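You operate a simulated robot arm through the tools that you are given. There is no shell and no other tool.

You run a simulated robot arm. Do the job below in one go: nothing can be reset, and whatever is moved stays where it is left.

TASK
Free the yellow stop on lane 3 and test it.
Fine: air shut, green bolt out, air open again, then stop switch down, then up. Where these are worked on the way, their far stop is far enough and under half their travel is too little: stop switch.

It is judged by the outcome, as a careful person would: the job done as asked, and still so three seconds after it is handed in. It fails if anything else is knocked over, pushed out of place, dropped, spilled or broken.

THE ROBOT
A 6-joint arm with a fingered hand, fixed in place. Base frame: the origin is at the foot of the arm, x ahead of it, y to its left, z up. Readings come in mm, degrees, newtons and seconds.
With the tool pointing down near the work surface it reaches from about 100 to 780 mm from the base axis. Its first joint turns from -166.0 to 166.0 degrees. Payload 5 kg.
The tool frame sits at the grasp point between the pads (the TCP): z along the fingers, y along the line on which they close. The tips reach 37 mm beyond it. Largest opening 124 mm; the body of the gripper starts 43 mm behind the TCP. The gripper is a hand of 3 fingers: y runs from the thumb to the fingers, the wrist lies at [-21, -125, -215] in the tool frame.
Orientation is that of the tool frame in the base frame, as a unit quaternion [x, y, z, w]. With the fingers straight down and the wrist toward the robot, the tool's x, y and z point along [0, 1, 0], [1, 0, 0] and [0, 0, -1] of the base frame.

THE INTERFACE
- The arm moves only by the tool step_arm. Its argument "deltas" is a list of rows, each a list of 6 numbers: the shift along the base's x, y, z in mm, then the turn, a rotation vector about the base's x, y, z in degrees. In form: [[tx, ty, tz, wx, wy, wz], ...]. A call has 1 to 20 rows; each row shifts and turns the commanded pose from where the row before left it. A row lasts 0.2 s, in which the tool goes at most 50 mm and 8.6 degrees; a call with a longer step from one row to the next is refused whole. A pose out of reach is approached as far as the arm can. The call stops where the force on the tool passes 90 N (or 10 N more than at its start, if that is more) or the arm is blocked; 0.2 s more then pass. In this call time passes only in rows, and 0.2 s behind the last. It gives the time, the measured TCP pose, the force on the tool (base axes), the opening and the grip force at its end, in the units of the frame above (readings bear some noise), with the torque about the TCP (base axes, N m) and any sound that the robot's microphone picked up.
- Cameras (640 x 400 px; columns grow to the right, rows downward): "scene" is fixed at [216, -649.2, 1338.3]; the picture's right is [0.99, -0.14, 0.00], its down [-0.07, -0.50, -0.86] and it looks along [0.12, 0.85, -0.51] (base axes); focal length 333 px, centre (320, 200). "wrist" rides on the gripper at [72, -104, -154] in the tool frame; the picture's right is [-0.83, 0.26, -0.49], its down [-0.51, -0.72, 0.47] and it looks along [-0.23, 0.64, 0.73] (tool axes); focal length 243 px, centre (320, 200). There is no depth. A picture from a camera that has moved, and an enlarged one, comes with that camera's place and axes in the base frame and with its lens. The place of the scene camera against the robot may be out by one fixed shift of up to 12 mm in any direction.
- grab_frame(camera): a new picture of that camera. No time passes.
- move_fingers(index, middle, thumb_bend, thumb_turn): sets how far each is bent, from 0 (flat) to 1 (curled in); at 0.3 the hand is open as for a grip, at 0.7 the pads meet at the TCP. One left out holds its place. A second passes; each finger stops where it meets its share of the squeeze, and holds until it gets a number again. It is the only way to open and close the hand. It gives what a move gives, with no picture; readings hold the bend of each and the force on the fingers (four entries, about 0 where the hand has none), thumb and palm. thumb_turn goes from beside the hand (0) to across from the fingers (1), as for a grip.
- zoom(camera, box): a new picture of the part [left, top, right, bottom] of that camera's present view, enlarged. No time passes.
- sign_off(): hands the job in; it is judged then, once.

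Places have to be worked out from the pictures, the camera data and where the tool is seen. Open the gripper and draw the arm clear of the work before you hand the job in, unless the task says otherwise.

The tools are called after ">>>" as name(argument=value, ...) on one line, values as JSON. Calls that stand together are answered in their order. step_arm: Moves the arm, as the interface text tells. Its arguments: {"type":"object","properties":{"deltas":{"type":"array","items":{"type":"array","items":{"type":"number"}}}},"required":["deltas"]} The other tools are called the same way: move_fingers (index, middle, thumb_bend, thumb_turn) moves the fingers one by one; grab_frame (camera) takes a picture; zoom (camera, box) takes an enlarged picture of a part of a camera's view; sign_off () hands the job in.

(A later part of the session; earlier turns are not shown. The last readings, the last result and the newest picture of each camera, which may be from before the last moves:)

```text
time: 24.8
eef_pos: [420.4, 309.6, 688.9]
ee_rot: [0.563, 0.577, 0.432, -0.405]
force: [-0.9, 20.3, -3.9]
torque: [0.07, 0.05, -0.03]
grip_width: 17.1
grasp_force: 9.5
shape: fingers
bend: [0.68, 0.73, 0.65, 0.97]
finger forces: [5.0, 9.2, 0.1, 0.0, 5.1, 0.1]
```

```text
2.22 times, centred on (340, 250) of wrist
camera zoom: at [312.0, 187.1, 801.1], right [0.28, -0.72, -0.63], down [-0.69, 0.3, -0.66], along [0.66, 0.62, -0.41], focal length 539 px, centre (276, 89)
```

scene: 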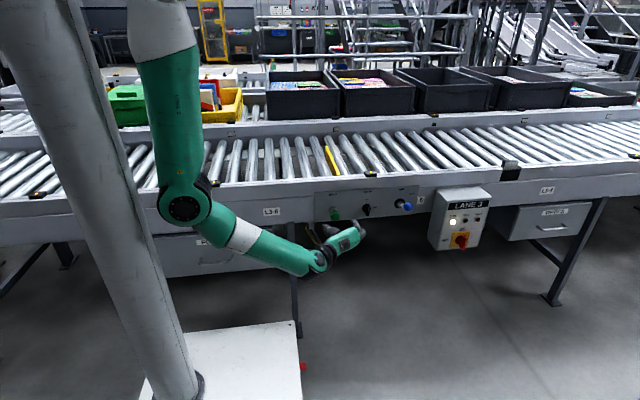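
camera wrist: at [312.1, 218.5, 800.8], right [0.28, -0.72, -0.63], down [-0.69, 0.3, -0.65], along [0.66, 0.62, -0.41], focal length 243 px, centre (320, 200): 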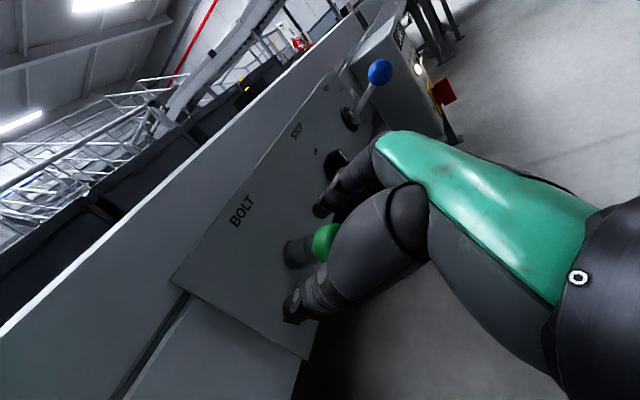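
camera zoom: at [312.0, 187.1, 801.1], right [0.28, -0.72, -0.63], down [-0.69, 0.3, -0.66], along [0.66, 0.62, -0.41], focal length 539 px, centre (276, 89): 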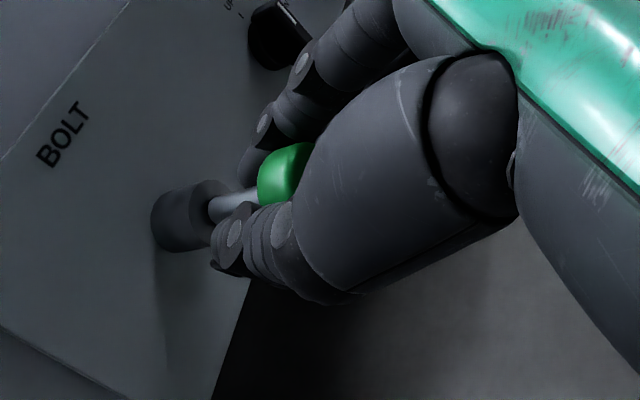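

Resistance jumped to 20 N, so the bolt has reached its stop around 25 mm out. One small extra pull to confirm.

>>> step_arm(deltas=[[0, -3, 0, 0, 0, 0]])

>>> zoom(camera="scene", box=[310, 190, 390, 240])

```text
time: 25.2
eef_pos: [420.2, 307.6, 689.7]
ee_rot: [0.563, 0.577, 0.433, -0.404]
force: [-2.3, 28.5, -4.4]
torque: [0.21, 0.01, 0.03]
grip_width: 18.2
grasp_force: 13.2
shape: fingers
bend: [0.67, 0.72, 0.65, 0.97]
finger forces: [6.1, 13.2, 0.0, 0.1, 6.8, 0.1]
```

```text
8.00 times, centred on (350, 215) of scene
camera zoom: at [216.0, -649.2, 1338.3], right [0.99, -0.14, 0.0], down [-0.07, -0.5, -0.86], along [0.12, 0.85, -0.51], focal length 2664 px, centre (80, 80)
```

zoom: 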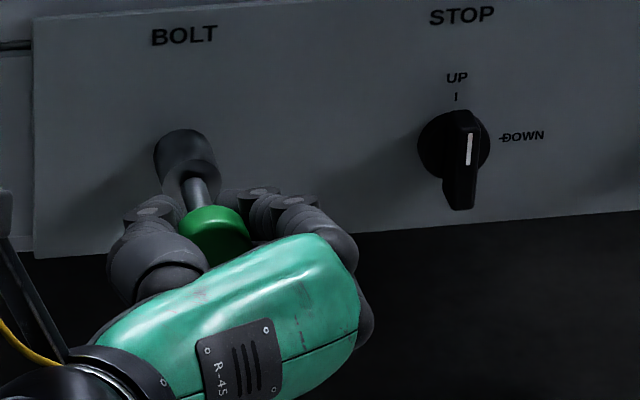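

The head no longer moves: fully out at its stop. I ease the tension by 2 mm and open the hand.

>>> step_arm(deltas=[[0, 2.5, 0, 0, 0, 0]])

>>> move_fingers(index=0.45, middle=0.45, thumb_bend=0.45)

>>> zoom(camera="scene", box=[310, 190, 390, 240])

>>> zoom(camera="wrist", box=[240, 160, 440, 340])

```text
time: 25.6
eef_pos: [421.5, 308.0, 688.8]
ee_rot: [0.564, 0.576, 0.433, -0.405]
force: [-2.6, 14.2, -0.2]
torque: [0.16, 0.03, 0.05]
grip_width: 17.8
grasp_force: 10.6
shape: fingers
bend: [0.67, 0.72, 0.65, 0.97]
finger forces: [5.5, 9.2, 0.0, 0.0, 6.8, 0.0]
```

```text
time: 26.6
eef_pos: [421.2, 309.3, 689.6]
ee_rot: [0.563, 0.576, 0.433, -0.404]
force: [-0.2, -0.4, -0.5]
torque: [-0.01, 0.02, 0.01]
grip_width: 82.4
grasp_force: 0.1
shape: fingers
bend: [0.45, 0.45, 0.45, 0.97]
finger forces: [0.1, 0.1, 0.1, 0.0, 0.0, 0.1]
```

```text
8.00 times, centred on (350, 215) of scene
camera zoom: at [216.0, -649.2, 1338.3], right [0.99, -0.14, 0.0], down [-0.07, -0.5, -0.86], along [0.12, 0.85, -0.51], focal length 2664 px, centre (80, 80)
```

zoom: 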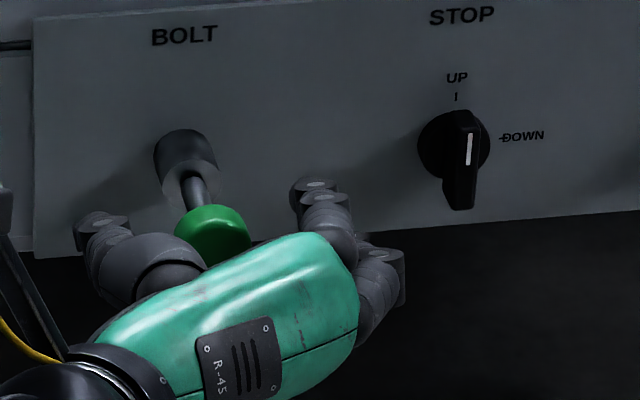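

```text
2.22 times, centred on (340, 250) of wrist
camera zoom: at [312.3, 186.1, 801.2], right [0.28, -0.72, -0.63], down [-0.69, 0.31, -0.65], along [0.66, 0.62, -0.41], focal length 539 px, centre (276, 89)
```

zoom: 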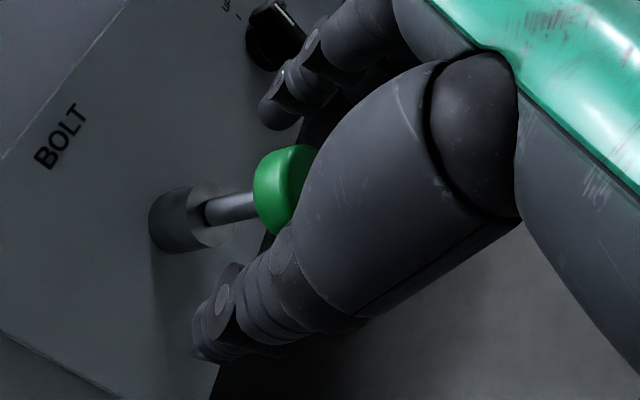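

The bolt stays out after release. I retreat straight back along the fingers.

>>> step_arm(deltas=[[-0.5, -19, 6, 0, 0, 0], [-0.5, -19, 6, 0, 0, 0], [-0.5, -19, 6, 0, 0, 0], [-0.5, -19, 6, 0, 0, 0]])

>>> grab_frame(camera="wrist")

>>> zoom(camera="scene", box=[300, 150, 460, 250])

```text
time: 27.6
eef_pos: [420.0, 232.2, 714.1]
ee_rot: [0.563, 0.576, 0.432, -0.405]
force: [0.4, 0.6, -0.1]
torque: [0.03, -0.01, 0.0]
grip_width: 82.7
grasp_force: 0.0
shape: fingers
bend: [0.45, 0.45, 0.45, 0.97]
finger forces: [0.0, 0.0, 0.0, 0.0, 0.1, 0.0]
```

```text
taken
camera wrist: at [310.8, 109.8, 825.7], right [0.28, -0.72, -0.63], down [-0.69, 0.3, -0.65], along [0.66, 0.62, -0.41], focal length 243 px, centre (320, 200)
```

wrist: 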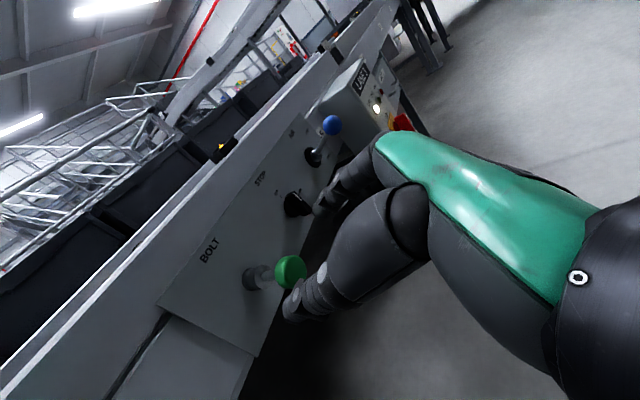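

```text
4.00 times, centred on (380, 200) of scene
camera zoom: at [216.0, -649.2, 1338.3], right [0.99, -0.14, 0.0], down [-0.07, -0.5, -0.86], along [0.12, 0.85, -0.51], focal length 1332 px, centre (80, 200)
```

zoom: 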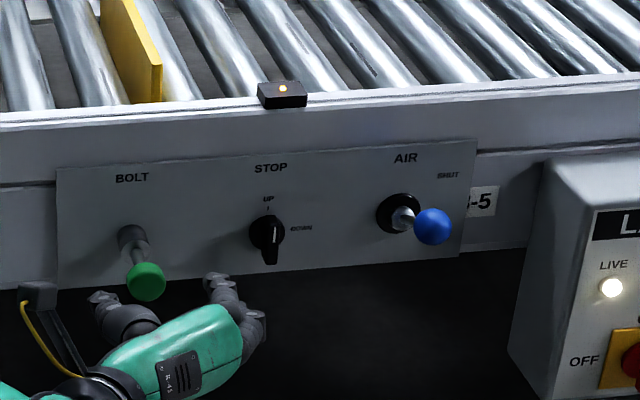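

The bolt is out and the yellow stop plate has visibly risen. Now the air lever goes back down: I move to above the ball with the fingers nearly vertical, so the half-closed fingertips can cup and press the ball down.

>>> step_arm(deltas=[[20, -10, 20, -4, 0, 0], [30, -5, 20, -7, 0, 0], [35, 0, 15, -7, 0, 0], [35, 5, 15, -7, 0, 0], [35, 5, 10, -7, 0, 0], [35, 5, 10, -7, 0, 0], [35, 5, 5, -7, 0, 0], [35, 5, 5, -7, 0, 0]])

>>> move_fingers(index=0.64, middle=0.64, thumb_bend=0.64)

>>> grab_frame(camera="wrist")

>>> grab_frame(camera="scene")

```text
time: 29.4
eef_pos: [679.0, 242.0, 814.0]
ee_rot: [0.685, 0.708, 0.129, -0.11]
force: [-0.2, 0.6, 0.0]
torque: [0.0, -0.02, 0.0]
grip_width: 82.9
grasp_force: 0.1
shape: fingers
bend: [0.45, 0.45, 0.45, 0.97]
finger forces: [0.0, 0.0, 0.1, 0.1, 0.0, 0.1]
```

```text
time: 30.4
eef_pos: [679.3, 242.7, 815.2]
ee_rot: [0.686, 0.708, 0.129, -0.111]
force: [0.5, 0.0, 0.2]
torque: [0.01, 0.03, -0.01]
grip_width: 25.3
grasp_force: 0.0
shape: fingers
bend: [0.64, 0.64, 0.64, 0.97]
finger forces: [0.0, 0.0, 0.0, 0.0, 0.0, 0.1]
```

```text
taken
camera wrist: at [569.8, 257.3, 980.6], right [0.28, -0.94, 0.19], down [-0.69, -0.34, -0.64], along [0.66, 0.05, -0.75], focal length 243 px, centre (320, 200)
```

wrist: 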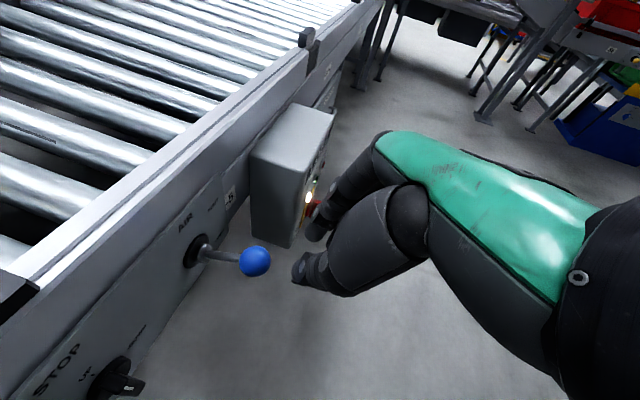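

```text
taken
```

scene: 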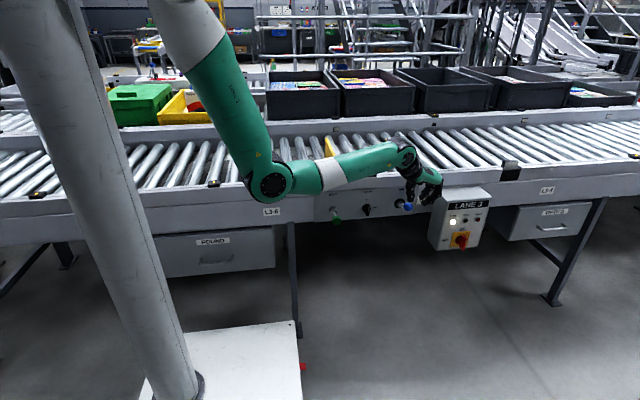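

Triangulating with earlier views puts the raised ball at about (677, 312, 730), i.e. fully at its SHUT stop. I move the half-closed fingertips over it.

>>> step_arm(deltas=[[-2, 15, 0, 0, 0, 0], [-1, 16, -8, 0, 0, 0], [-1, 15, -11, 0, 0, 0]])

>>> zoom(camera="wrist", box=[160, 140, 440, 340])

>>> zoom(camera="scene", box=[360, 160, 460, 230])

```text
time: 31.2
eef_pos: [674.1, 287.9, 795.1]
ee_rot: [0.684, 0.709, 0.131, -0.111]
force: [-0.4, -0.2, 0.4]
torque: [-0.01, -0.01, 0.0]
grip_width: 25.3
grasp_force: 0.2
shape: fingers
bend: [0.64, 0.64, 0.64, 0.97]
finger forces: [0.0, 0.1, 0.1, 0.0, 0.1, 0.0]
```

```text
2.00 times, centred on (300, 240) of wrist
camera zoom: at [566.1, 303.6, 961.1], right [0.28, -0.94, 0.19], down [-0.69, -0.34, -0.64], along [0.67, 0.05, -0.75], focal length 485 px, centre (360, 120)
```

zoom: 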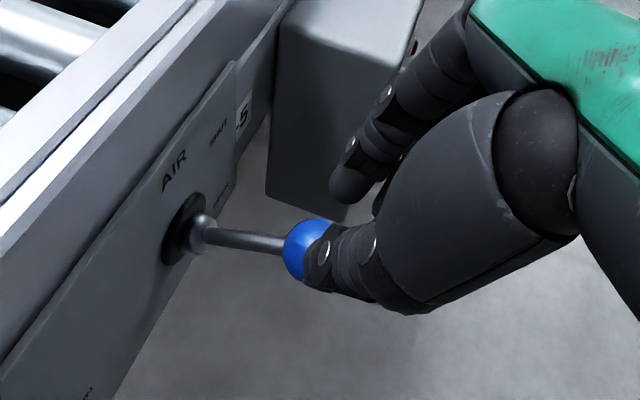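

```text
5.71 times, centred on (410, 195) of scene
camera zoom: at [216.0, -649.2, 1338.3], right [0.99, -0.14, 0.0], down [-0.07, -0.5, -0.86], along [0.12, 0.85, -0.51], focal length 1903 px, centre (-194, 229)
```

zoom: 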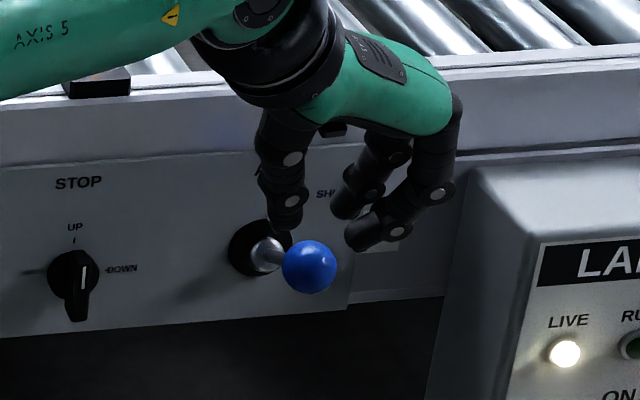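

Seen from both cameras the fingertips are centred over the ball. I shift 10 mm toward the panel and lower until contact.

>>> step_arm(deltas=[[1, 10, 0, 0, 0, 0], [0, 0, -7, 0, 0, 0], [0, 0, -7, 0, 0, 0]])

>>> zoom(camera="scene", box=[360, 160, 460, 230])

>>> zoom(camera="wrist", box=[160, 140, 440, 340])

```text
time: 32.0
eef_pos: [676.2, 299.0, 779.5]
ee_rot: [0.685, 0.708, 0.131, -0.111]
force: [-0.1, 0.1, 0.0]
torque: [-0.01, -0.02, -0.01]
grip_width: 25.5
grasp_force: 0.0
shape: fingers
bend: [0.64, 0.64, 0.64, 0.97]
finger forces: [0.0, 0.0, 0.0, 0.0, 0.0, 0.1]
```

```text
5.71 times, centred on (410, 195) of scene
camera zoom: at [216.0, -649.2, 1338.3], right [0.99, -0.14, 0.0], down [-0.07, -0.5, -0.86], along [0.12, 0.85, -0.51], focal length 1903 px, centre (-194, 229)
```

zoom: 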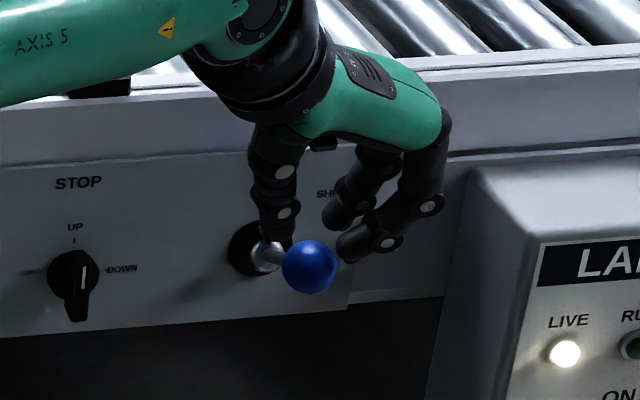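

```text
2.00 times, centred on (300, 240) of wrist
camera zoom: at [567.0, 313.8, 947.1], right [0.28, -0.94, 0.19], down [-0.69, -0.34, -0.64], along [0.66, 0.05, -0.75], focal length 485 px, centre (360, 120)
```

zoom: 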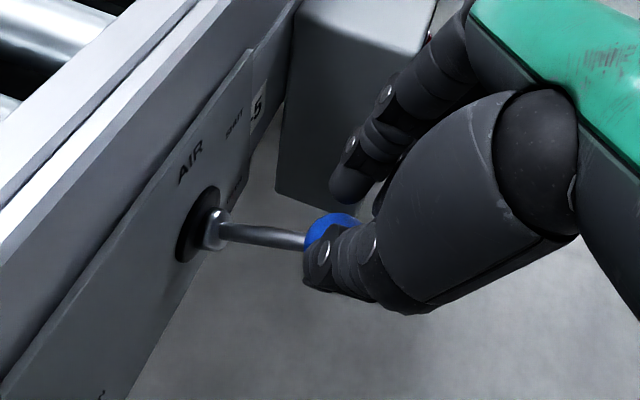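

No contact yet; I narrow the gap a little more so the ball cannot slip up between the tips, then press down in small steps.

>>> move_fingers(index=0.68, middle=0.68, thumb_bend=0.67)

>>> step_arm(deltas=[[0, 0, -5, 0, 0, 0], [0, 0, -5, 0, 0, 0]])

>>> zoom(camera="scene", box=[360, 160, 460, 230])

```text
time: 33.0
eef_pos: [675.3, 299.9, 780.6]
ee_rot: [0.685, 0.708, 0.131, -0.11]
force: [0.2, -0.6, -0.3]
torque: [0.01, -0.01, -0.04]
grip_width: 14.6
grasp_force: 0.0
shape: fingers
bend: [0.68, 0.68, 0.67, 0.97]
finger forces: [0.0, 0.0, 0.0, 0.0, 0.1, 0.0]
```

```text
time: 33.6
eef_pos: [677.0, 298.5, 770.9]
ee_rot: [0.685, 0.708, 0.131, -0.109]
force: [2.5, -6.6, 6.5]
torque: [-0.25, -0.21, -0.08]
grip_width: 14.5
grasp_force: 4.7
shape: fingers
bend: [0.68, 0.68, 0.67, 0.97]
finger forces: [0.0, 9.5, 0.0, 0.0, 0.0, 0.0]
```

```text
5.71 times, centred on (410, 195) of scene
camera zoom: at [216.0, -649.2, 1338.3], right [0.99, -0.14, 0.0], down [-0.07, -0.5, -0.86], along [0.12, 0.85, -0.51], focal length 1903 px, centre (-194, 229)
```

zoom: 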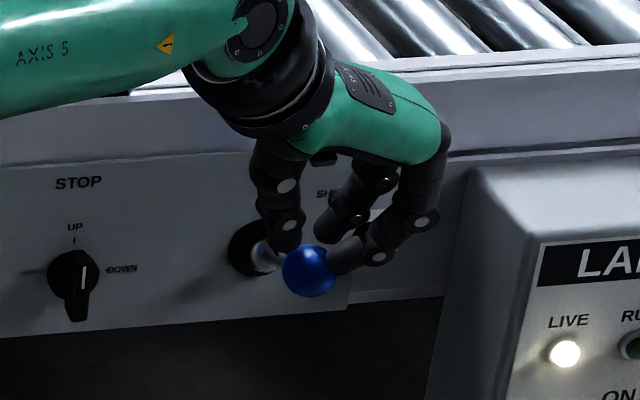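

Only the middle fingertip touches, on the outer flank of the ball. I lift 6 mm, shift 11 mm toward the panel so the tips sit over ball and shaft, and press again.

>>> step_arm(deltas=[[0, 0, 8, 0, 0, 0], [0, 11, 0, 0, 0, 0], [0, 0, -6, 0, 0, 0], [0, 0, -5, 0, 0, 0]])

>>> zoom(camera="scene", box=[360, 160, 460, 230])

>>> zoom(camera="wrist", box=[160, 140, 440, 340])

```text
time: 34.6
eef_pos: [675.4, 310.7, 766.6]
ee_rot: [0.685, 0.708, 0.13, -0.111]
force: [0.3, 0.3, -0.2]
torque: [-0.01, -0.01, -0.02]
grip_width: 14.4
grasp_force: 0.1
shape: fingers
bend: [0.68, 0.68, 0.67, 0.97]
finger forces: [0.1, 0.0, 0.0, 0.0, 0.1, 0.0]
```

```text
5.71 times, centred on (410, 195) of scene
camera zoom: at [216.0, -649.2, 1338.3], right [0.99, -0.14, 0.0], down [-0.07, -0.5, -0.86], along [0.12, 0.85, -0.51], focal length 1903 px, centre (-194, 229)
```

zoom: 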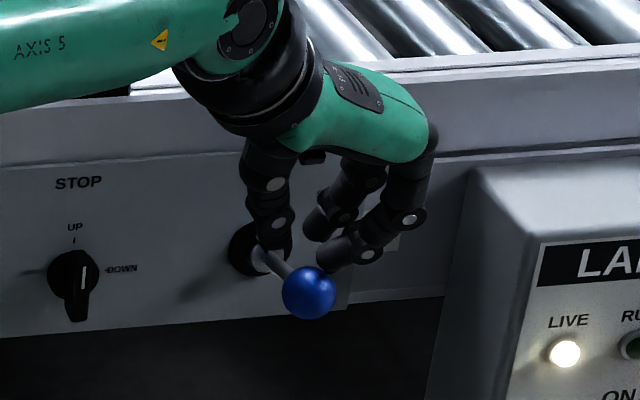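

```text
2.00 times, centred on (300, 240) of wrist
camera zoom: at [566.7, 324.7, 933.0], right [0.28, -0.94, 0.19], down [-0.69, -0.34, -0.64], along [0.66, 0.05, -0.75], focal length 485 px, centre (360, 120)
```

zoom: 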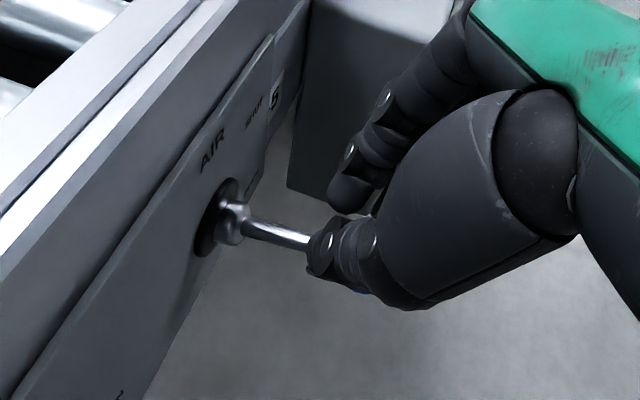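

The lever already came partway down, but the shaft could slip between thumb and fingers. I lift a bit and close the fingertips fully to press with a solid tip.

>>> step_arm(deltas=[[0, -6, 12, 0, 0, 0], [0, 0, 6, 0, 0, 0]])

>>> move_fingers(index=0.76, middle=0.76, thumb_bend=0.72)

>>> zoom(camera="scene", box=[360, 160, 460, 230])

>>> zoom(camera="wrist", box=[160, 140, 440, 340])

```text
time: 35.2
eef_pos: [675.7, 303.6, 784.9]
ee_rot: [0.685, 0.708, 0.13, -0.11]
force: [-0.5, -0.6, -0.2]
torque: [0.01, -0.01, 0.05]
grip_width: 14.7
grasp_force: 0.2
shape: fingers
bend: [0.68, 0.68, 0.67, 0.97]
finger forces: [0.1, 0.1, 0.0, 0.1, 0.0, 0.1]
```

```text
time: 36.2
eef_pos: [676.9, 304.8, 785.7]
ee_rot: [0.685, 0.708, 0.13, -0.111]
force: [0.4, -0.6, 0.5]
torque: [-0.02, -0.03, 0.02]
grip_width: 1.1
grasp_force: 0.1
shape: fingers
bend: [0.75, 0.76, 0.7, 0.97]
finger forces: [0.1, 0.1, 0.1, 0.1, 0.1, 0.0]
```

```text
5.71 times, centred on (410, 195) of scene
camera zoom: at [216.0, -649.2, 1338.3], right [0.99, -0.14, 0.0], down [-0.07, -0.5, -0.86], along [0.12, 0.85, -0.51], focal length 1903 px, centre (-194, 229)
```

zoom: 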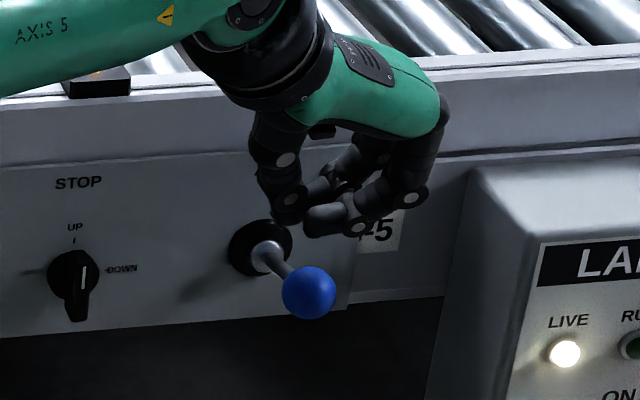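

```text
2.00 times, centred on (300, 240) of wrist
camera zoom: at [567.2, 318.5, 952.2], right [0.28, -0.94, 0.19], down [-0.69, -0.34, -0.64], along [0.66, 0.05, -0.75], focal length 485 px, centre (360, 120)
```

zoom: 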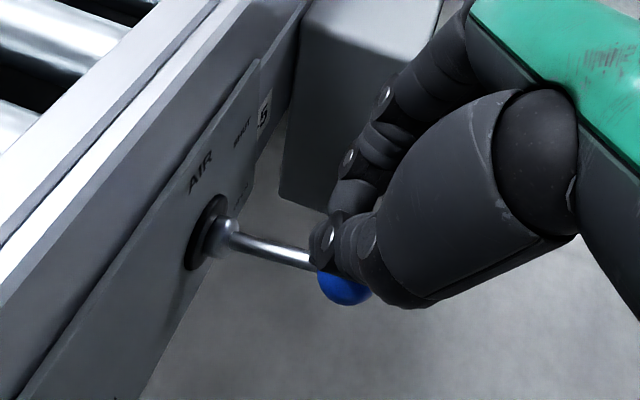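

Tips are closed and sit over the ball, which is at about z 711. I press straight down.

>>> step_arm(deltas=[[0, 0, -10, 0, 0, 0], [0, 0, -8, 0, 0, 0], [0, 0, -7, 0, 0, 0], [0, 0, -7, 0, 0, 0], [0, 0, -7, 0, 0, 0]])

>>> zoom(camera="scene", box=[360, 160, 460, 230])

>>> zoom(camera="wrist", box=[160, 140, 440, 340])

```text
time: 37.4
eef_pos: [676.5, 304.5, 746.9]
ee_rot: [0.684, 0.709, 0.13, -0.111]
force: [-0.7, 0.0, 0.6]
torque: [0.0, 0.0, 0.0]
grip_width: 1.1
grasp_force: 0.1
shape: fingers
bend: [0.75, 0.76, 0.7, 0.97]
finger forces: [0.0, 0.1, 0.0, 0.0, 0.0, 0.0]
```

```text
5.71 times, centred on (410, 195) of scene
camera zoom: at [216.0, -649.2, 1338.3], right [0.99, -0.14, 0.0], down [-0.07, -0.5, -0.86], along [0.12, 0.85, -0.51], focal length 1903 px, centre (-194, 229)
```

zoom: 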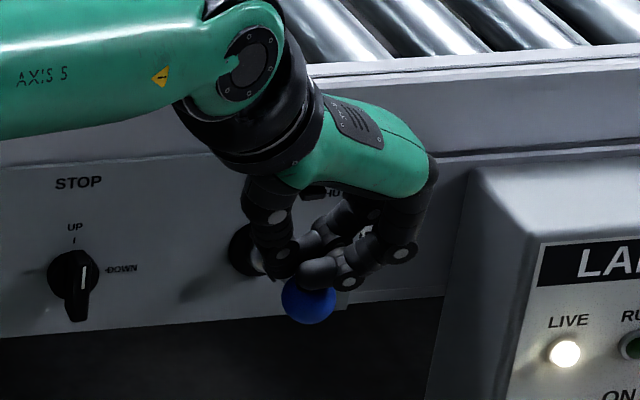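

```text
2.00 times, centred on (300, 240) of wrist
camera zoom: at [567.4, 318.8, 913.2], right [0.28, -0.94, 0.19], down [-0.69, -0.34, -0.64], along [0.67, 0.05, -0.75], focal length 485 px, centre (360, 120)
```

zoom: 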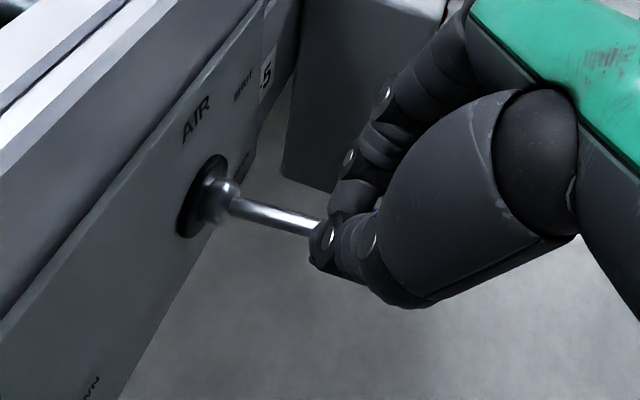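

The lever moves with almost no force. I keep pressing down until its lower stop is felt.

>>> step_arm(deltas=[[0, 0, -7, 0, 0, 0], [0, 0, -7, 0, 0, 0], [0, 1, -7, 0, 0, 0], [0, 1, -7, 0, 0, 0]])

>>> zoom(camera="scene", box=[360, 160, 460, 230])

>>> zoom(camera="wrist", box=[160, 140, 440, 340])

```text
time: 38.4
eef_pos: [676.9, 305.5, 718.0]
ee_rot: [0.686, 0.707, 0.131, -0.111]
force: [-0.1, 0.0, 0.3]
torque: [-0.02, 0.07, -0.02]
grip_width: 1.3
grasp_force: 0.3
shape: fingers
bend: [0.75, 0.76, 0.7, 0.97]
finger forces: [0.0, 0.2, 0.0, 0.0, 0.1, 0.0]
```

```text
5.71 times, centred on (410, 195) of scene
camera zoom: at [216.0, -649.2, 1338.3], right [0.99, -0.14, 0.0], down [-0.07, -0.5, -0.86], along [0.12, 0.85, -0.51], focal length 1903 px, centre (-194, 229)
```

zoom: 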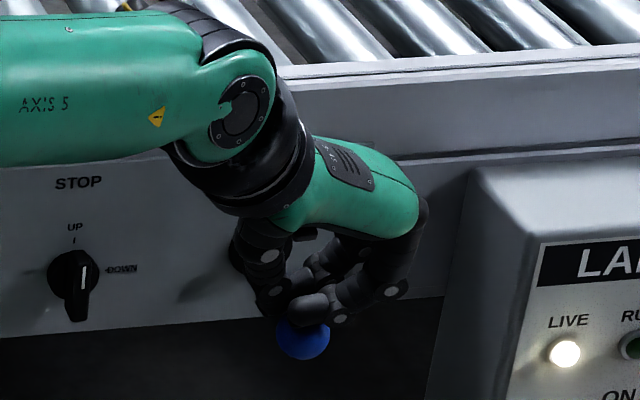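

```text
2.00 times, centred on (300, 240) of wrist
camera zoom: at [567.2, 320.9, 885.0], right [0.28, -0.94, 0.19], down [-0.69, -0.34, -0.64], along [0.66, 0.04, -0.75], focal length 485 px, centre (360, 120)
```

zoom: 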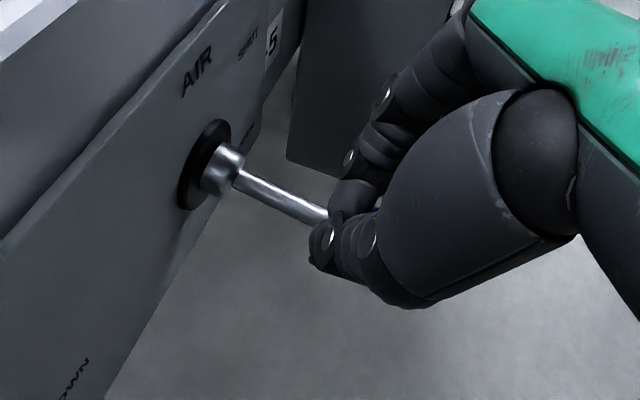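

The ball is close to its original OPEN spot. I press the last millimetres down to the stop.

>>> step_arm(deltas=[[0, 1, -6, 0, 0, 0], [0, 1, -5, 0, 0, 0], [0, 0, -5, 0, 0, 0]])

>>> zoom(camera="scene", box=[360, 160, 460, 230])

```text
time: 39.2
eef_pos: [677.4, 307.6, 703.5]
ee_rot: [0.685, 0.708, 0.13, -0.111]
force: [-1.4, 2.0, 2.0]
torque: [0.09, 0.02, 0.05]
grip_width: 0.9
grasp_force: 0.1
shape: fingers
bend: [0.75, 0.76, 0.7, 0.97]
finger forces: [0.1, 0.1, 0.0, 0.1, 0.1, 0.0]
```

```text
5.71 times, centred on (410, 195) of scene
camera zoom: at [216.0, -649.2, 1338.3], right [0.99, -0.14, 0.0], down [-0.07, -0.5, -0.86], along [0.12, 0.85, -0.51], focal length 1903 px, centre (-194, 229)
```

zoom: 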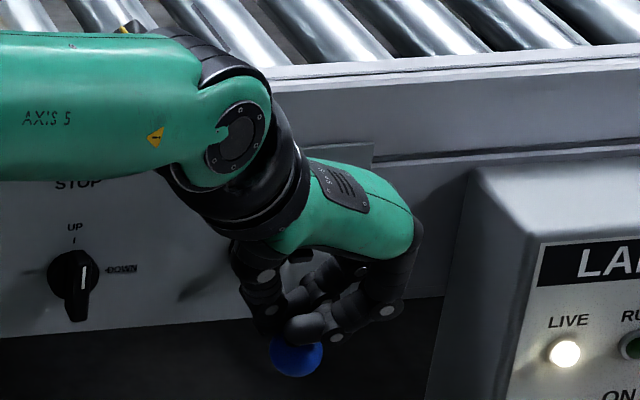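

The ball is at its original OPEN spot; I press a little more to feel the stop.

>>> step_arm(deltas=[[0, 0, -4, 0, 0, 0], [0, 0, -4, 0, 0, 0]])

>>> zoom(camera="scene", box=[360, 160, 460, 230])

>>> zoom(camera="wrist", box=[160, 140, 440, 340])

```text
time: 39.8
eef_pos: [678.9, 309.8, 698.5]
ee_rot: [0.684, 0.708, 0.134, -0.11]
force: [-0.6, 5.4, 22.6]
torque: [0.45, 0.13, -0.05]
grip_width: 1.5
grasp_force: 12.1
shape: fingers
bend: [0.76, 0.76, 0.7, 0.97]
finger forces: [23.8, 0.1, 0.0, 0.0, 0.0, 0.0]
```

```text
5.71 times, centred on (410, 195) of scene
camera zoom: at [216.0, -649.2, 1338.3], right [0.99, -0.14, 0.0], down [-0.07, -0.5, -0.86], along [0.12, 0.85, -0.51], focal length 1903 px, centre (-194, 229)
```

zoom: 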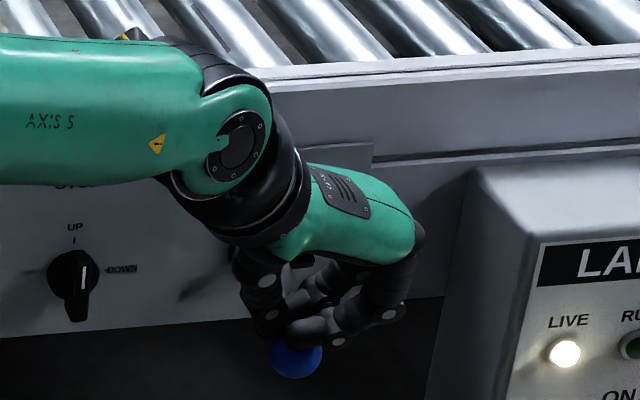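

```text
2.00 times, centred on (300, 240) of wrist
camera zoom: at [568.8, 323.3, 864.7], right [0.28, -0.94, 0.19], down [-0.69, -0.34, -0.64], along [0.67, 0.05, -0.74], focal length 485 px, centre (360, 120)
```

zoom: 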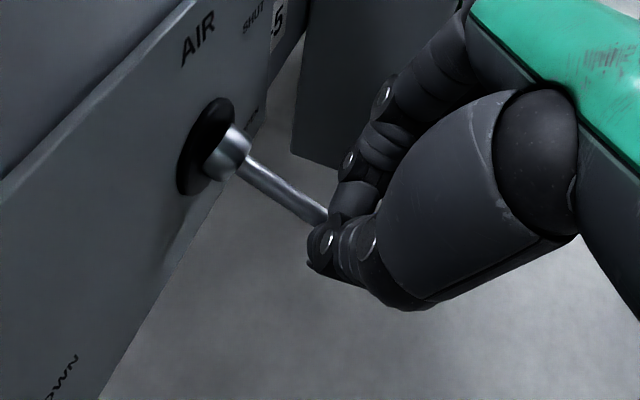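

The stop is felt (23 N up) with the lever fully at OPEN. I lift straight up clear of it, then back away and verify.

>>> step_arm(deltas=[[0, 0, 10, 0, 0, 0], [0, -5, 20, 0, 0, 0], [0, -20, 30, 0, 0, 0], [-30, -30, 20, 0, 0, 0], [-40, -20, 0, 0, 0, 0], [-40, -10, 0, 0, 0, 0]])

>>> grab_frame(camera="wrist")

>>> zoom(camera="scene", box=[300, 130, 460, 240])

```text
time: 41.2
eef_pos: [566.6, 223.8, 776.2]
ee_rot: [0.685, 0.708, 0.13, -0.111]
force: [0.2, -0.2, -0.1]
torque: [0.04, 0.03, 0.01]
grip_width: 1.0
grasp_force: 0.2
shape: fingers
bend: [0.75, 0.76, 0.69, 0.97]
finger forces: [0.1, 0.0, 0.0, 0.0, 0.1, 0.0]
```

```text
taken
camera wrist: at [457.0, 237.8, 941.7], right [0.28, -0.94, 0.19], down [-0.69, -0.34, -0.64], along [0.66, 0.05, -0.75], focal length 243 px, centre (320, 200)
```

wrist: 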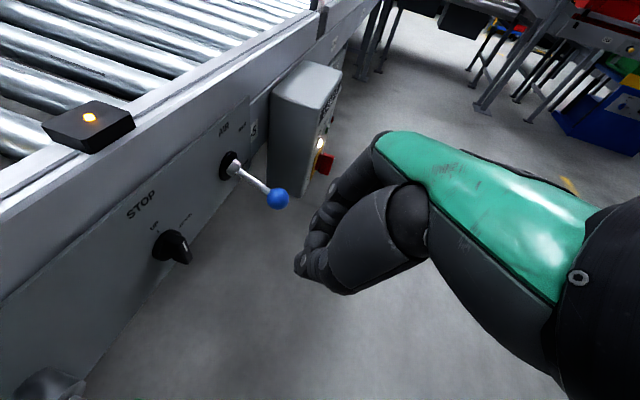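

```text
3.64 times, centred on (380, 185) of scene
camera zoom: at [216.0, -649.2, 1338.3], right [0.99, -0.14, 0.0], down [-0.07, -0.5, -0.86], along [0.12, 0.85, -0.51], focal length 1211 px, centre (102, 254)
```

zoom: 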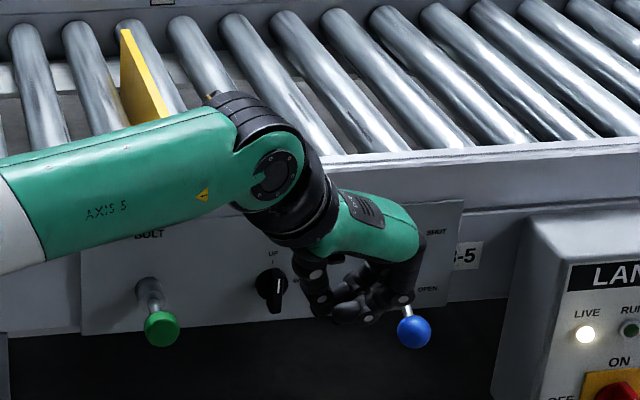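

The lever is back at exactly its original OPEN position and the bolt is still out. Now the stop switch: I zoom in to measure its handle.

>>> zoom(camera="wrist", box=[110, 190, 230, 290])

>>> zoom(camera="scene", box=[345, 185, 395, 225])

```text
4.00 times, centred on (170, 240) of wrist
camera zoom: at [457.0, 237.8, 941.7], right [0.28, -0.94, 0.19], down [-0.69, -0.34, -0.64], along [0.66, 0.05, -0.75], focal length 970 px, centre (920, 40)
```

zoom: 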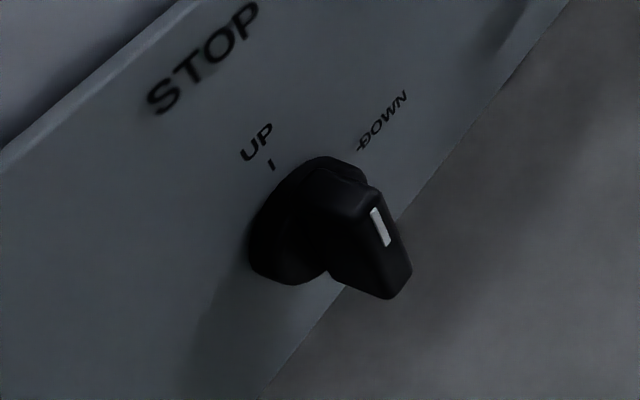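

```text
10.00 times, centred on (370, 205) of scene
camera zoom: at [216.0, -649.2, 1338.3], right [0.99, -0.14, 0.0], down [-0.07, -0.5, -0.86], along [0.12, 0.85, -0.51], focal length 3331 px, centre (-180, 150)
```

zoom: 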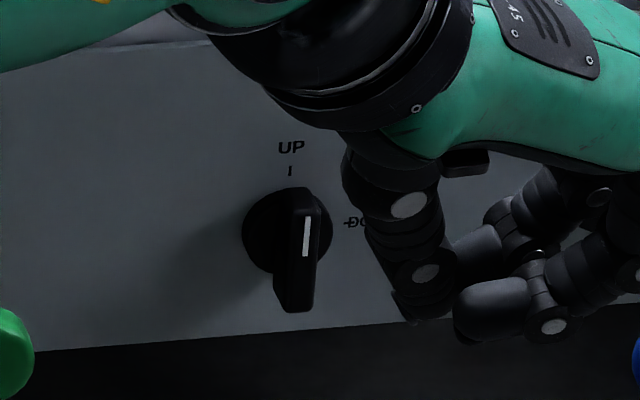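

Switch axis is at about (547.5, ·, 688.5), bar front at y ≈ 363, bar about 14 mm wide and 36 mm tall. I'll turn it by pushing with the thumb alone: fingers open wide, thumb straight, then tilt the hand toward the panel at a stand-off.

>>> move_fingers(index=0.3, middle=0.3, thumb_bend=0.64)

>>> step_arm(deltas=[[-2, 0, -4, 5, 0, 0], [-3, 2, -8, 7, 0, 0], [-3, 3, -8, 7, 0, 0], [-3, 4, -8, 7, 0, 0], [-3, 5, -8, 7, 0, 0], [-3, 6, -8, 7, 0, 0], [-2, 6, -8, 7, 0, 0], [-2, 6, -8, 6, 0, 0]])

>>> grab_frame(camera="wrist")

>>> zoom(camera="scene", box=[300, 160, 460, 260])

```text
time: 42.2
eef_pos: [567.6, 223.6, 776.0]
ee_rot: [0.685, 0.709, 0.131, -0.111]
force: [0.1, -0.1, 0.3]
torque: [0.02, -0.03, -0.02]
grip_width: 76.6
grasp_force: 0.1
shape: fingers
bend: [0.3, 0.3, 0.64, 0.97]
finger forces: [0.0, 0.1, 0.0, 0.0, 0.1, 0.0]
```

```text
time: 44.0
eef_pos: [545.7, 254.8, 715.7]
ee_rot: [0.563, 0.576, 0.434, -0.404]
force: [-0.9, -0.3, 0.0]
torque: [0.03, 0.0, -0.03]
grip_width: 76.7
grasp_force: 0.0
shape: fingers
bend: [0.3, 0.3, 0.64, 0.97]
finger forces: [0.0, 0.0, 0.1, 0.0, 0.1, 0.0]
```

```text
taken
camera wrist: at [436.2, 131.9, 826.2], right [0.28, -0.72, -0.63], down [-0.69, 0.31, -0.65], along [0.67, 0.62, -0.41], focal length 243 px, centre (320, 200)
```

wrist: 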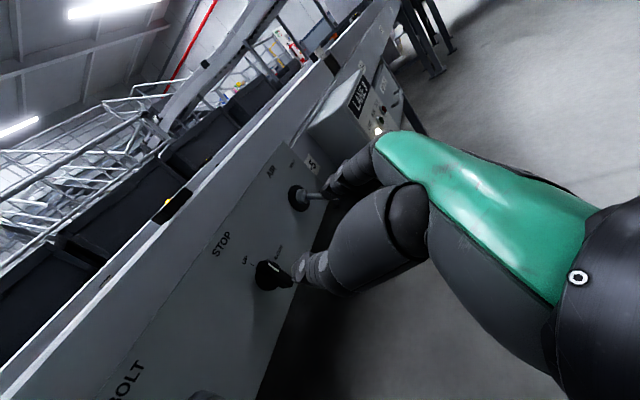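

```text
4.00 times, centred on (380, 210) of scene
camera zoom: at [216.0, -649.2, 1338.3], right [0.99, -0.14, 0.0], down [-0.07, -0.5, -0.86], along [0.12, 0.85, -0.51], focal length 1332 px, centre (80, 160)
```

zoom: 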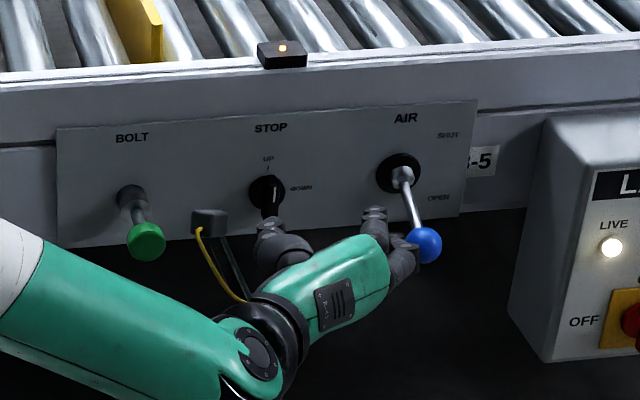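

The open middle finger would come near the blue ball, so I fold index and middle in to about half; the thumb stays straight.

>>> move_fingers(index=0.5, middle=0.5)

>>> zoom(camera="scene", box=[340, 180, 420, 240])

>>> zoom(camera="wrist", box=[220, 200, 380, 320])

```text
time: 45.0
eef_pos: [545.4, 255.2, 715.8]
ee_rot: [0.563, 0.577, 0.432, -0.405]
force: [0.9, -0.1, -0.3]
torque: [0.02, -0.01, 0.0]
grip_width: 46.4
grasp_force: 0.1
shape: fingers
bend: [0.5, 0.5, 0.64, 0.97]
finger forces: [0.0, 0.1, 0.1, 0.1, 0.0, 0.0]
```

```text
6.67 times, centred on (380, 210) of scene
camera zoom: at [216.0, -649.2, 1338.3], right [0.99, -0.14, 0.0], down [-0.07, -0.5, -0.86], along [0.12, 0.85, -0.51], focal length 2220 px, centre (-80, 133)
```

zoom: 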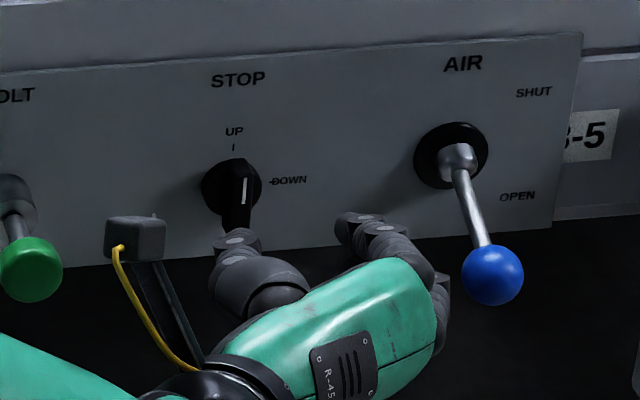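

```text
3.33 times, centred on (300, 260) of wrist
camera zoom: at [436.0, 132.0, 826.2], right [0.28, -0.72, -0.63], down [-0.69, 0.31, -0.65], along [0.66, 0.62, -0.41], focal length 809 px, centre (387, 0)
```

zoom: 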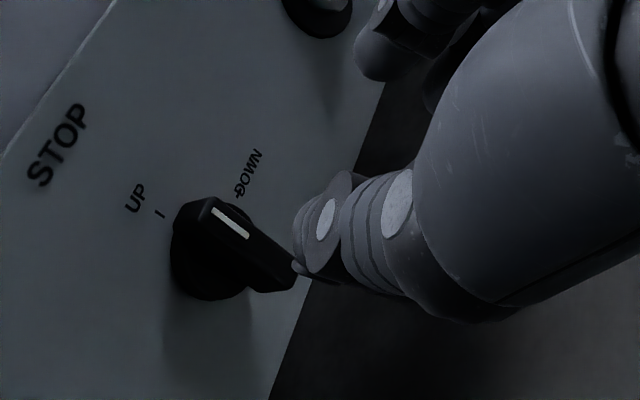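

I locate the thumb tip at about tool (15, −23, 33). I advance toward the panel so that it will pass just left of the upper half of the switch bar, stopping short first for a check.

>>> step_arm(deltas=[[-1, 16, -5, 0, 0, 0], [-1, 16, -4, 0, 0, 0], [0, 16, -4, 0, 0, 0]])

>>> zoom(camera="scene", box=[340, 180, 420, 240])

>>> zoom(camera="wrist", box=[220, 200, 380, 320])

```text
time: 45.8
eef_pos: [542.5, 303.4, 701.9]
ee_rot: [0.564, 0.575, 0.433, -0.404]
force: [-0.9, 0.4, -0.2]
torque: [0.0, -0.04, 0.01]
grip_width: 46.3
grasp_force: 0.2
shape: fingers
bend: [0.5, 0.5, 0.64, 0.97]
finger forces: [0.0, 0.0, 0.0, 0.0, 0.1, 0.0]
```

```text
6.67 times, centred on (380, 210) of scene
camera zoom: at [216.0, -649.2, 1338.3], right [0.99, -0.14, 0.0], down [-0.07, -0.5, -0.86], along [0.12, 0.85, -0.51], focal length 2220 px, centre (-80, 133)
```

zoom: 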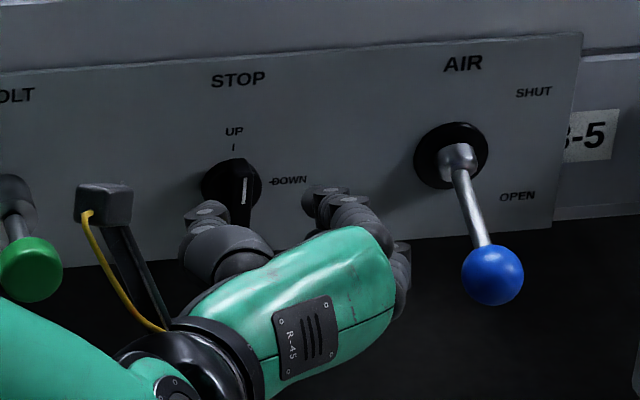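

```text
3.33 times, centred on (300, 260) of wrist
camera zoom: at [433.6, 180.2, 813.6], right [0.28, -0.72, -0.63], down [-0.69, 0.31, -0.65], along [0.67, 0.62, -0.41], focal length 809 px, centre (387, 0)
```

zoom: 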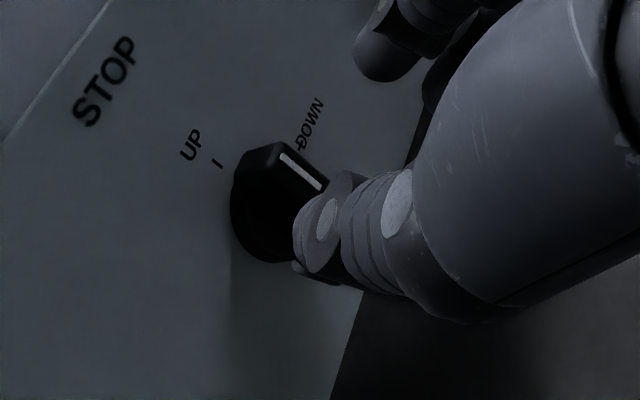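

The scene view confirms the thumb-tip estimate (about (520, 339, 705)). I advance 31 mm so the tip sits beside the upper half of the bar.

>>> step_arm(deltas=[[0, 11, 0, 0, 0, 0], [0, 10, 0, 0, 0, 0], [0, 10, 0, 0, 0, 0]])

>>> zoom(camera="scene", box=[340, 180, 420, 240])

>>> zoom(camera="wrist", box=[220, 160, 380, 280])

```text
time: 46.6
eef_pos: [543.6, 333.3, 702.4]
ee_rot: [0.564, 0.576, 0.432, -0.405]
force: [-0.2, 0.0, -0.3]
torque: [0.02, -0.05, 0.0]
grip_width: 46.4
grasp_force: 0.1
shape: fingers
bend: [0.5, 0.5, 0.64, 0.97]
finger forces: [0.0, 0.0, 0.0, 0.1, 0.1, 0.0]
```

```text
6.67 times, centred on (380, 210) of scene
camera zoom: at [216.0, -649.2, 1338.3], right [0.99, -0.14, 0.0], down [-0.07, -0.5, -0.86], along [0.12, 0.85, -0.51], focal length 2220 px, centre (-80, 133)
```

zoom: 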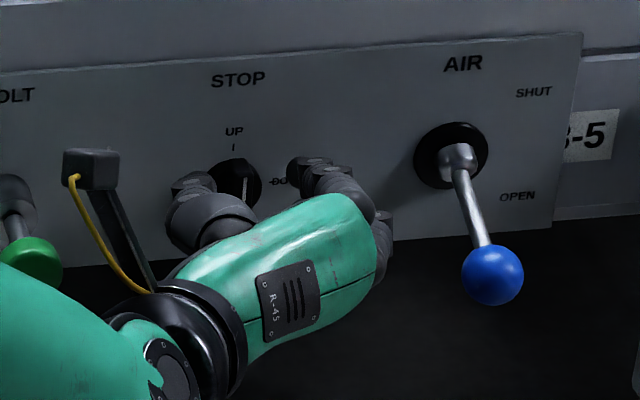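

```text
3.33 times, centred on (300, 220) of wrist
camera zoom: at [434.3, 211.2, 813.6], right [0.28, -0.72, -0.63], down [-0.69, 0.3, -0.65], along [0.66, 0.62, -0.41], focal length 809 px, centre (387, 133)
```

zoom: 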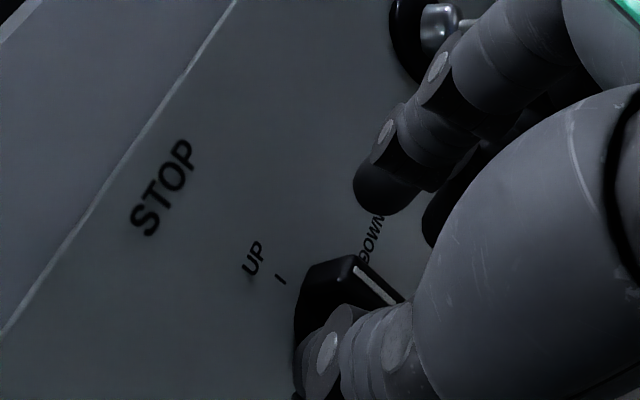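

The thumb is beside the bar's upper half, no contact yet. I raise 2 mm and push to the right until contact.

>>> step_arm(deltas=[[4, 0, 2, 0, 0, 0], [5, 0, 0, 0, 0, 0], [4, 0, 0, 0, 0, 0], [4, 0, 0, 0, 0, 0]])

>>> zoom(camera="scene", box=[340, 180, 420, 240])

>>> zoom(camera="wrist", box=[220, 160, 380, 280])

```text
time: 47.6
eef_pos: [559.9, 334.4, 703.8]
ee_rot: [0.564, 0.576, 0.432, -0.405]
force: [-3.9, -1.5, 2.0]
torque: [0.07, 0.04, 0.17]
grip_width: 50.5
grasp_force: 2.1
shape: fingers
bend: [0.5, 0.5, 0.62, 0.97]
finger forces: [0.0, 0.0, 0.0, 0.0, 4.1, 0.0]
```

```text
6.67 times, centred on (380, 210) of scene
camera zoom: at [216.0, -649.2, 1338.3], right [0.99, -0.14, 0.0], down [-0.07, -0.5, -0.86], along [0.12, 0.85, -0.51], focal length 2220 px, centre (-80, 133)
```

zoom: 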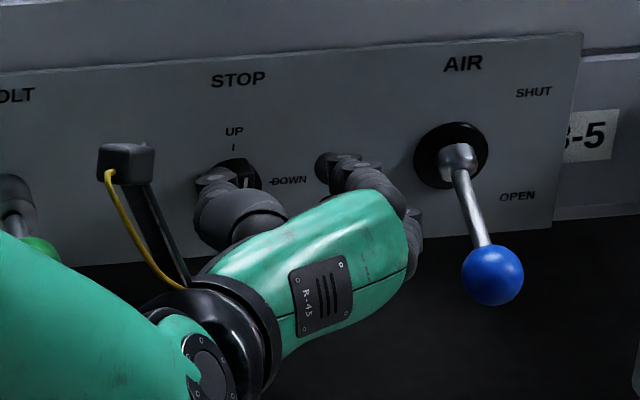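

```text
3.33 times, centred on (300, 220) of wrist
camera zoom: at [450.6, 210.7, 815.0], right [0.28, -0.72, -0.63], down [-0.69, 0.3, -0.65], along [0.66, 0.62, -0.41], focal length 809 px, centre (387, 133)
```

zoom: 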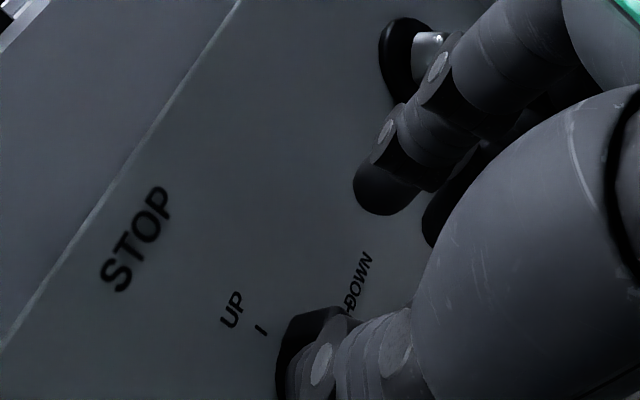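

Contact made (thumb 4 N). I keep pushing right, slightly upward, following the arc.

>>> step_arm(deltas=[[4, 0, 2, 0, 0, 0], [4, 0, 1, 0, 0, 0]])

>>> zoom(camera="scene", box=[340, 180, 420, 240])

>>> zoom(camera="wrist", box=[200, 200, 360, 320])

```text
time: 48.2
eef_pos: [569.1, 334.8, 707.9]
ee_rot: [0.564, 0.576, 0.432, -0.404]
force: [-2.6, -0.4, 0.4]
torque: [-0.02, -0.01, 0.06]
grip_width: 49.2
grasp_force: 0.2
shape: fingers
bend: [0.5, 0.5, 0.62, 0.97]
finger forces: [0.0, 0.1, 0.0, 0.0, 1.3, 0.1]
```

```text
6.67 times, centred on (380, 210) of scene
camera zoom: at [216.0, -649.2, 1338.3], right [0.99, -0.14, 0.0], down [-0.07, -0.5, -0.86], along [0.12, 0.85, -0.51], focal length 2220 px, centre (-80, 133)
```

zoom: 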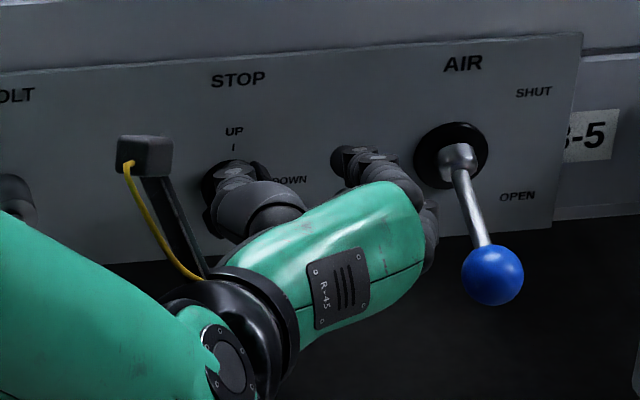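

```text
3.33 times, centred on (280, 260) of wrist
camera zoom: at [459.3, 211.2, 818.5], right [0.28, -0.72, -0.63], down [-0.69, 0.31, -0.65], along [0.66, 0.62, -0.41], focal length 809 px, centre (453, 0)
```

zoom: 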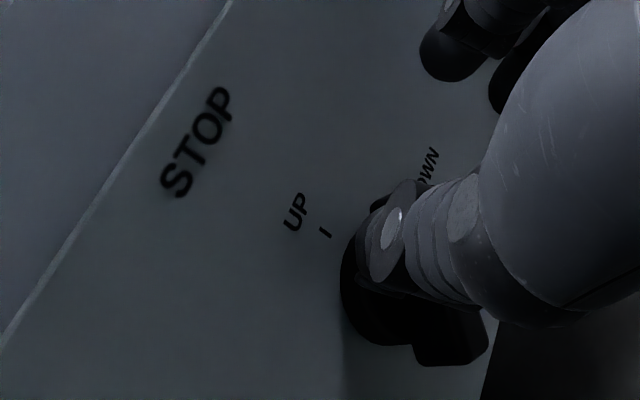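

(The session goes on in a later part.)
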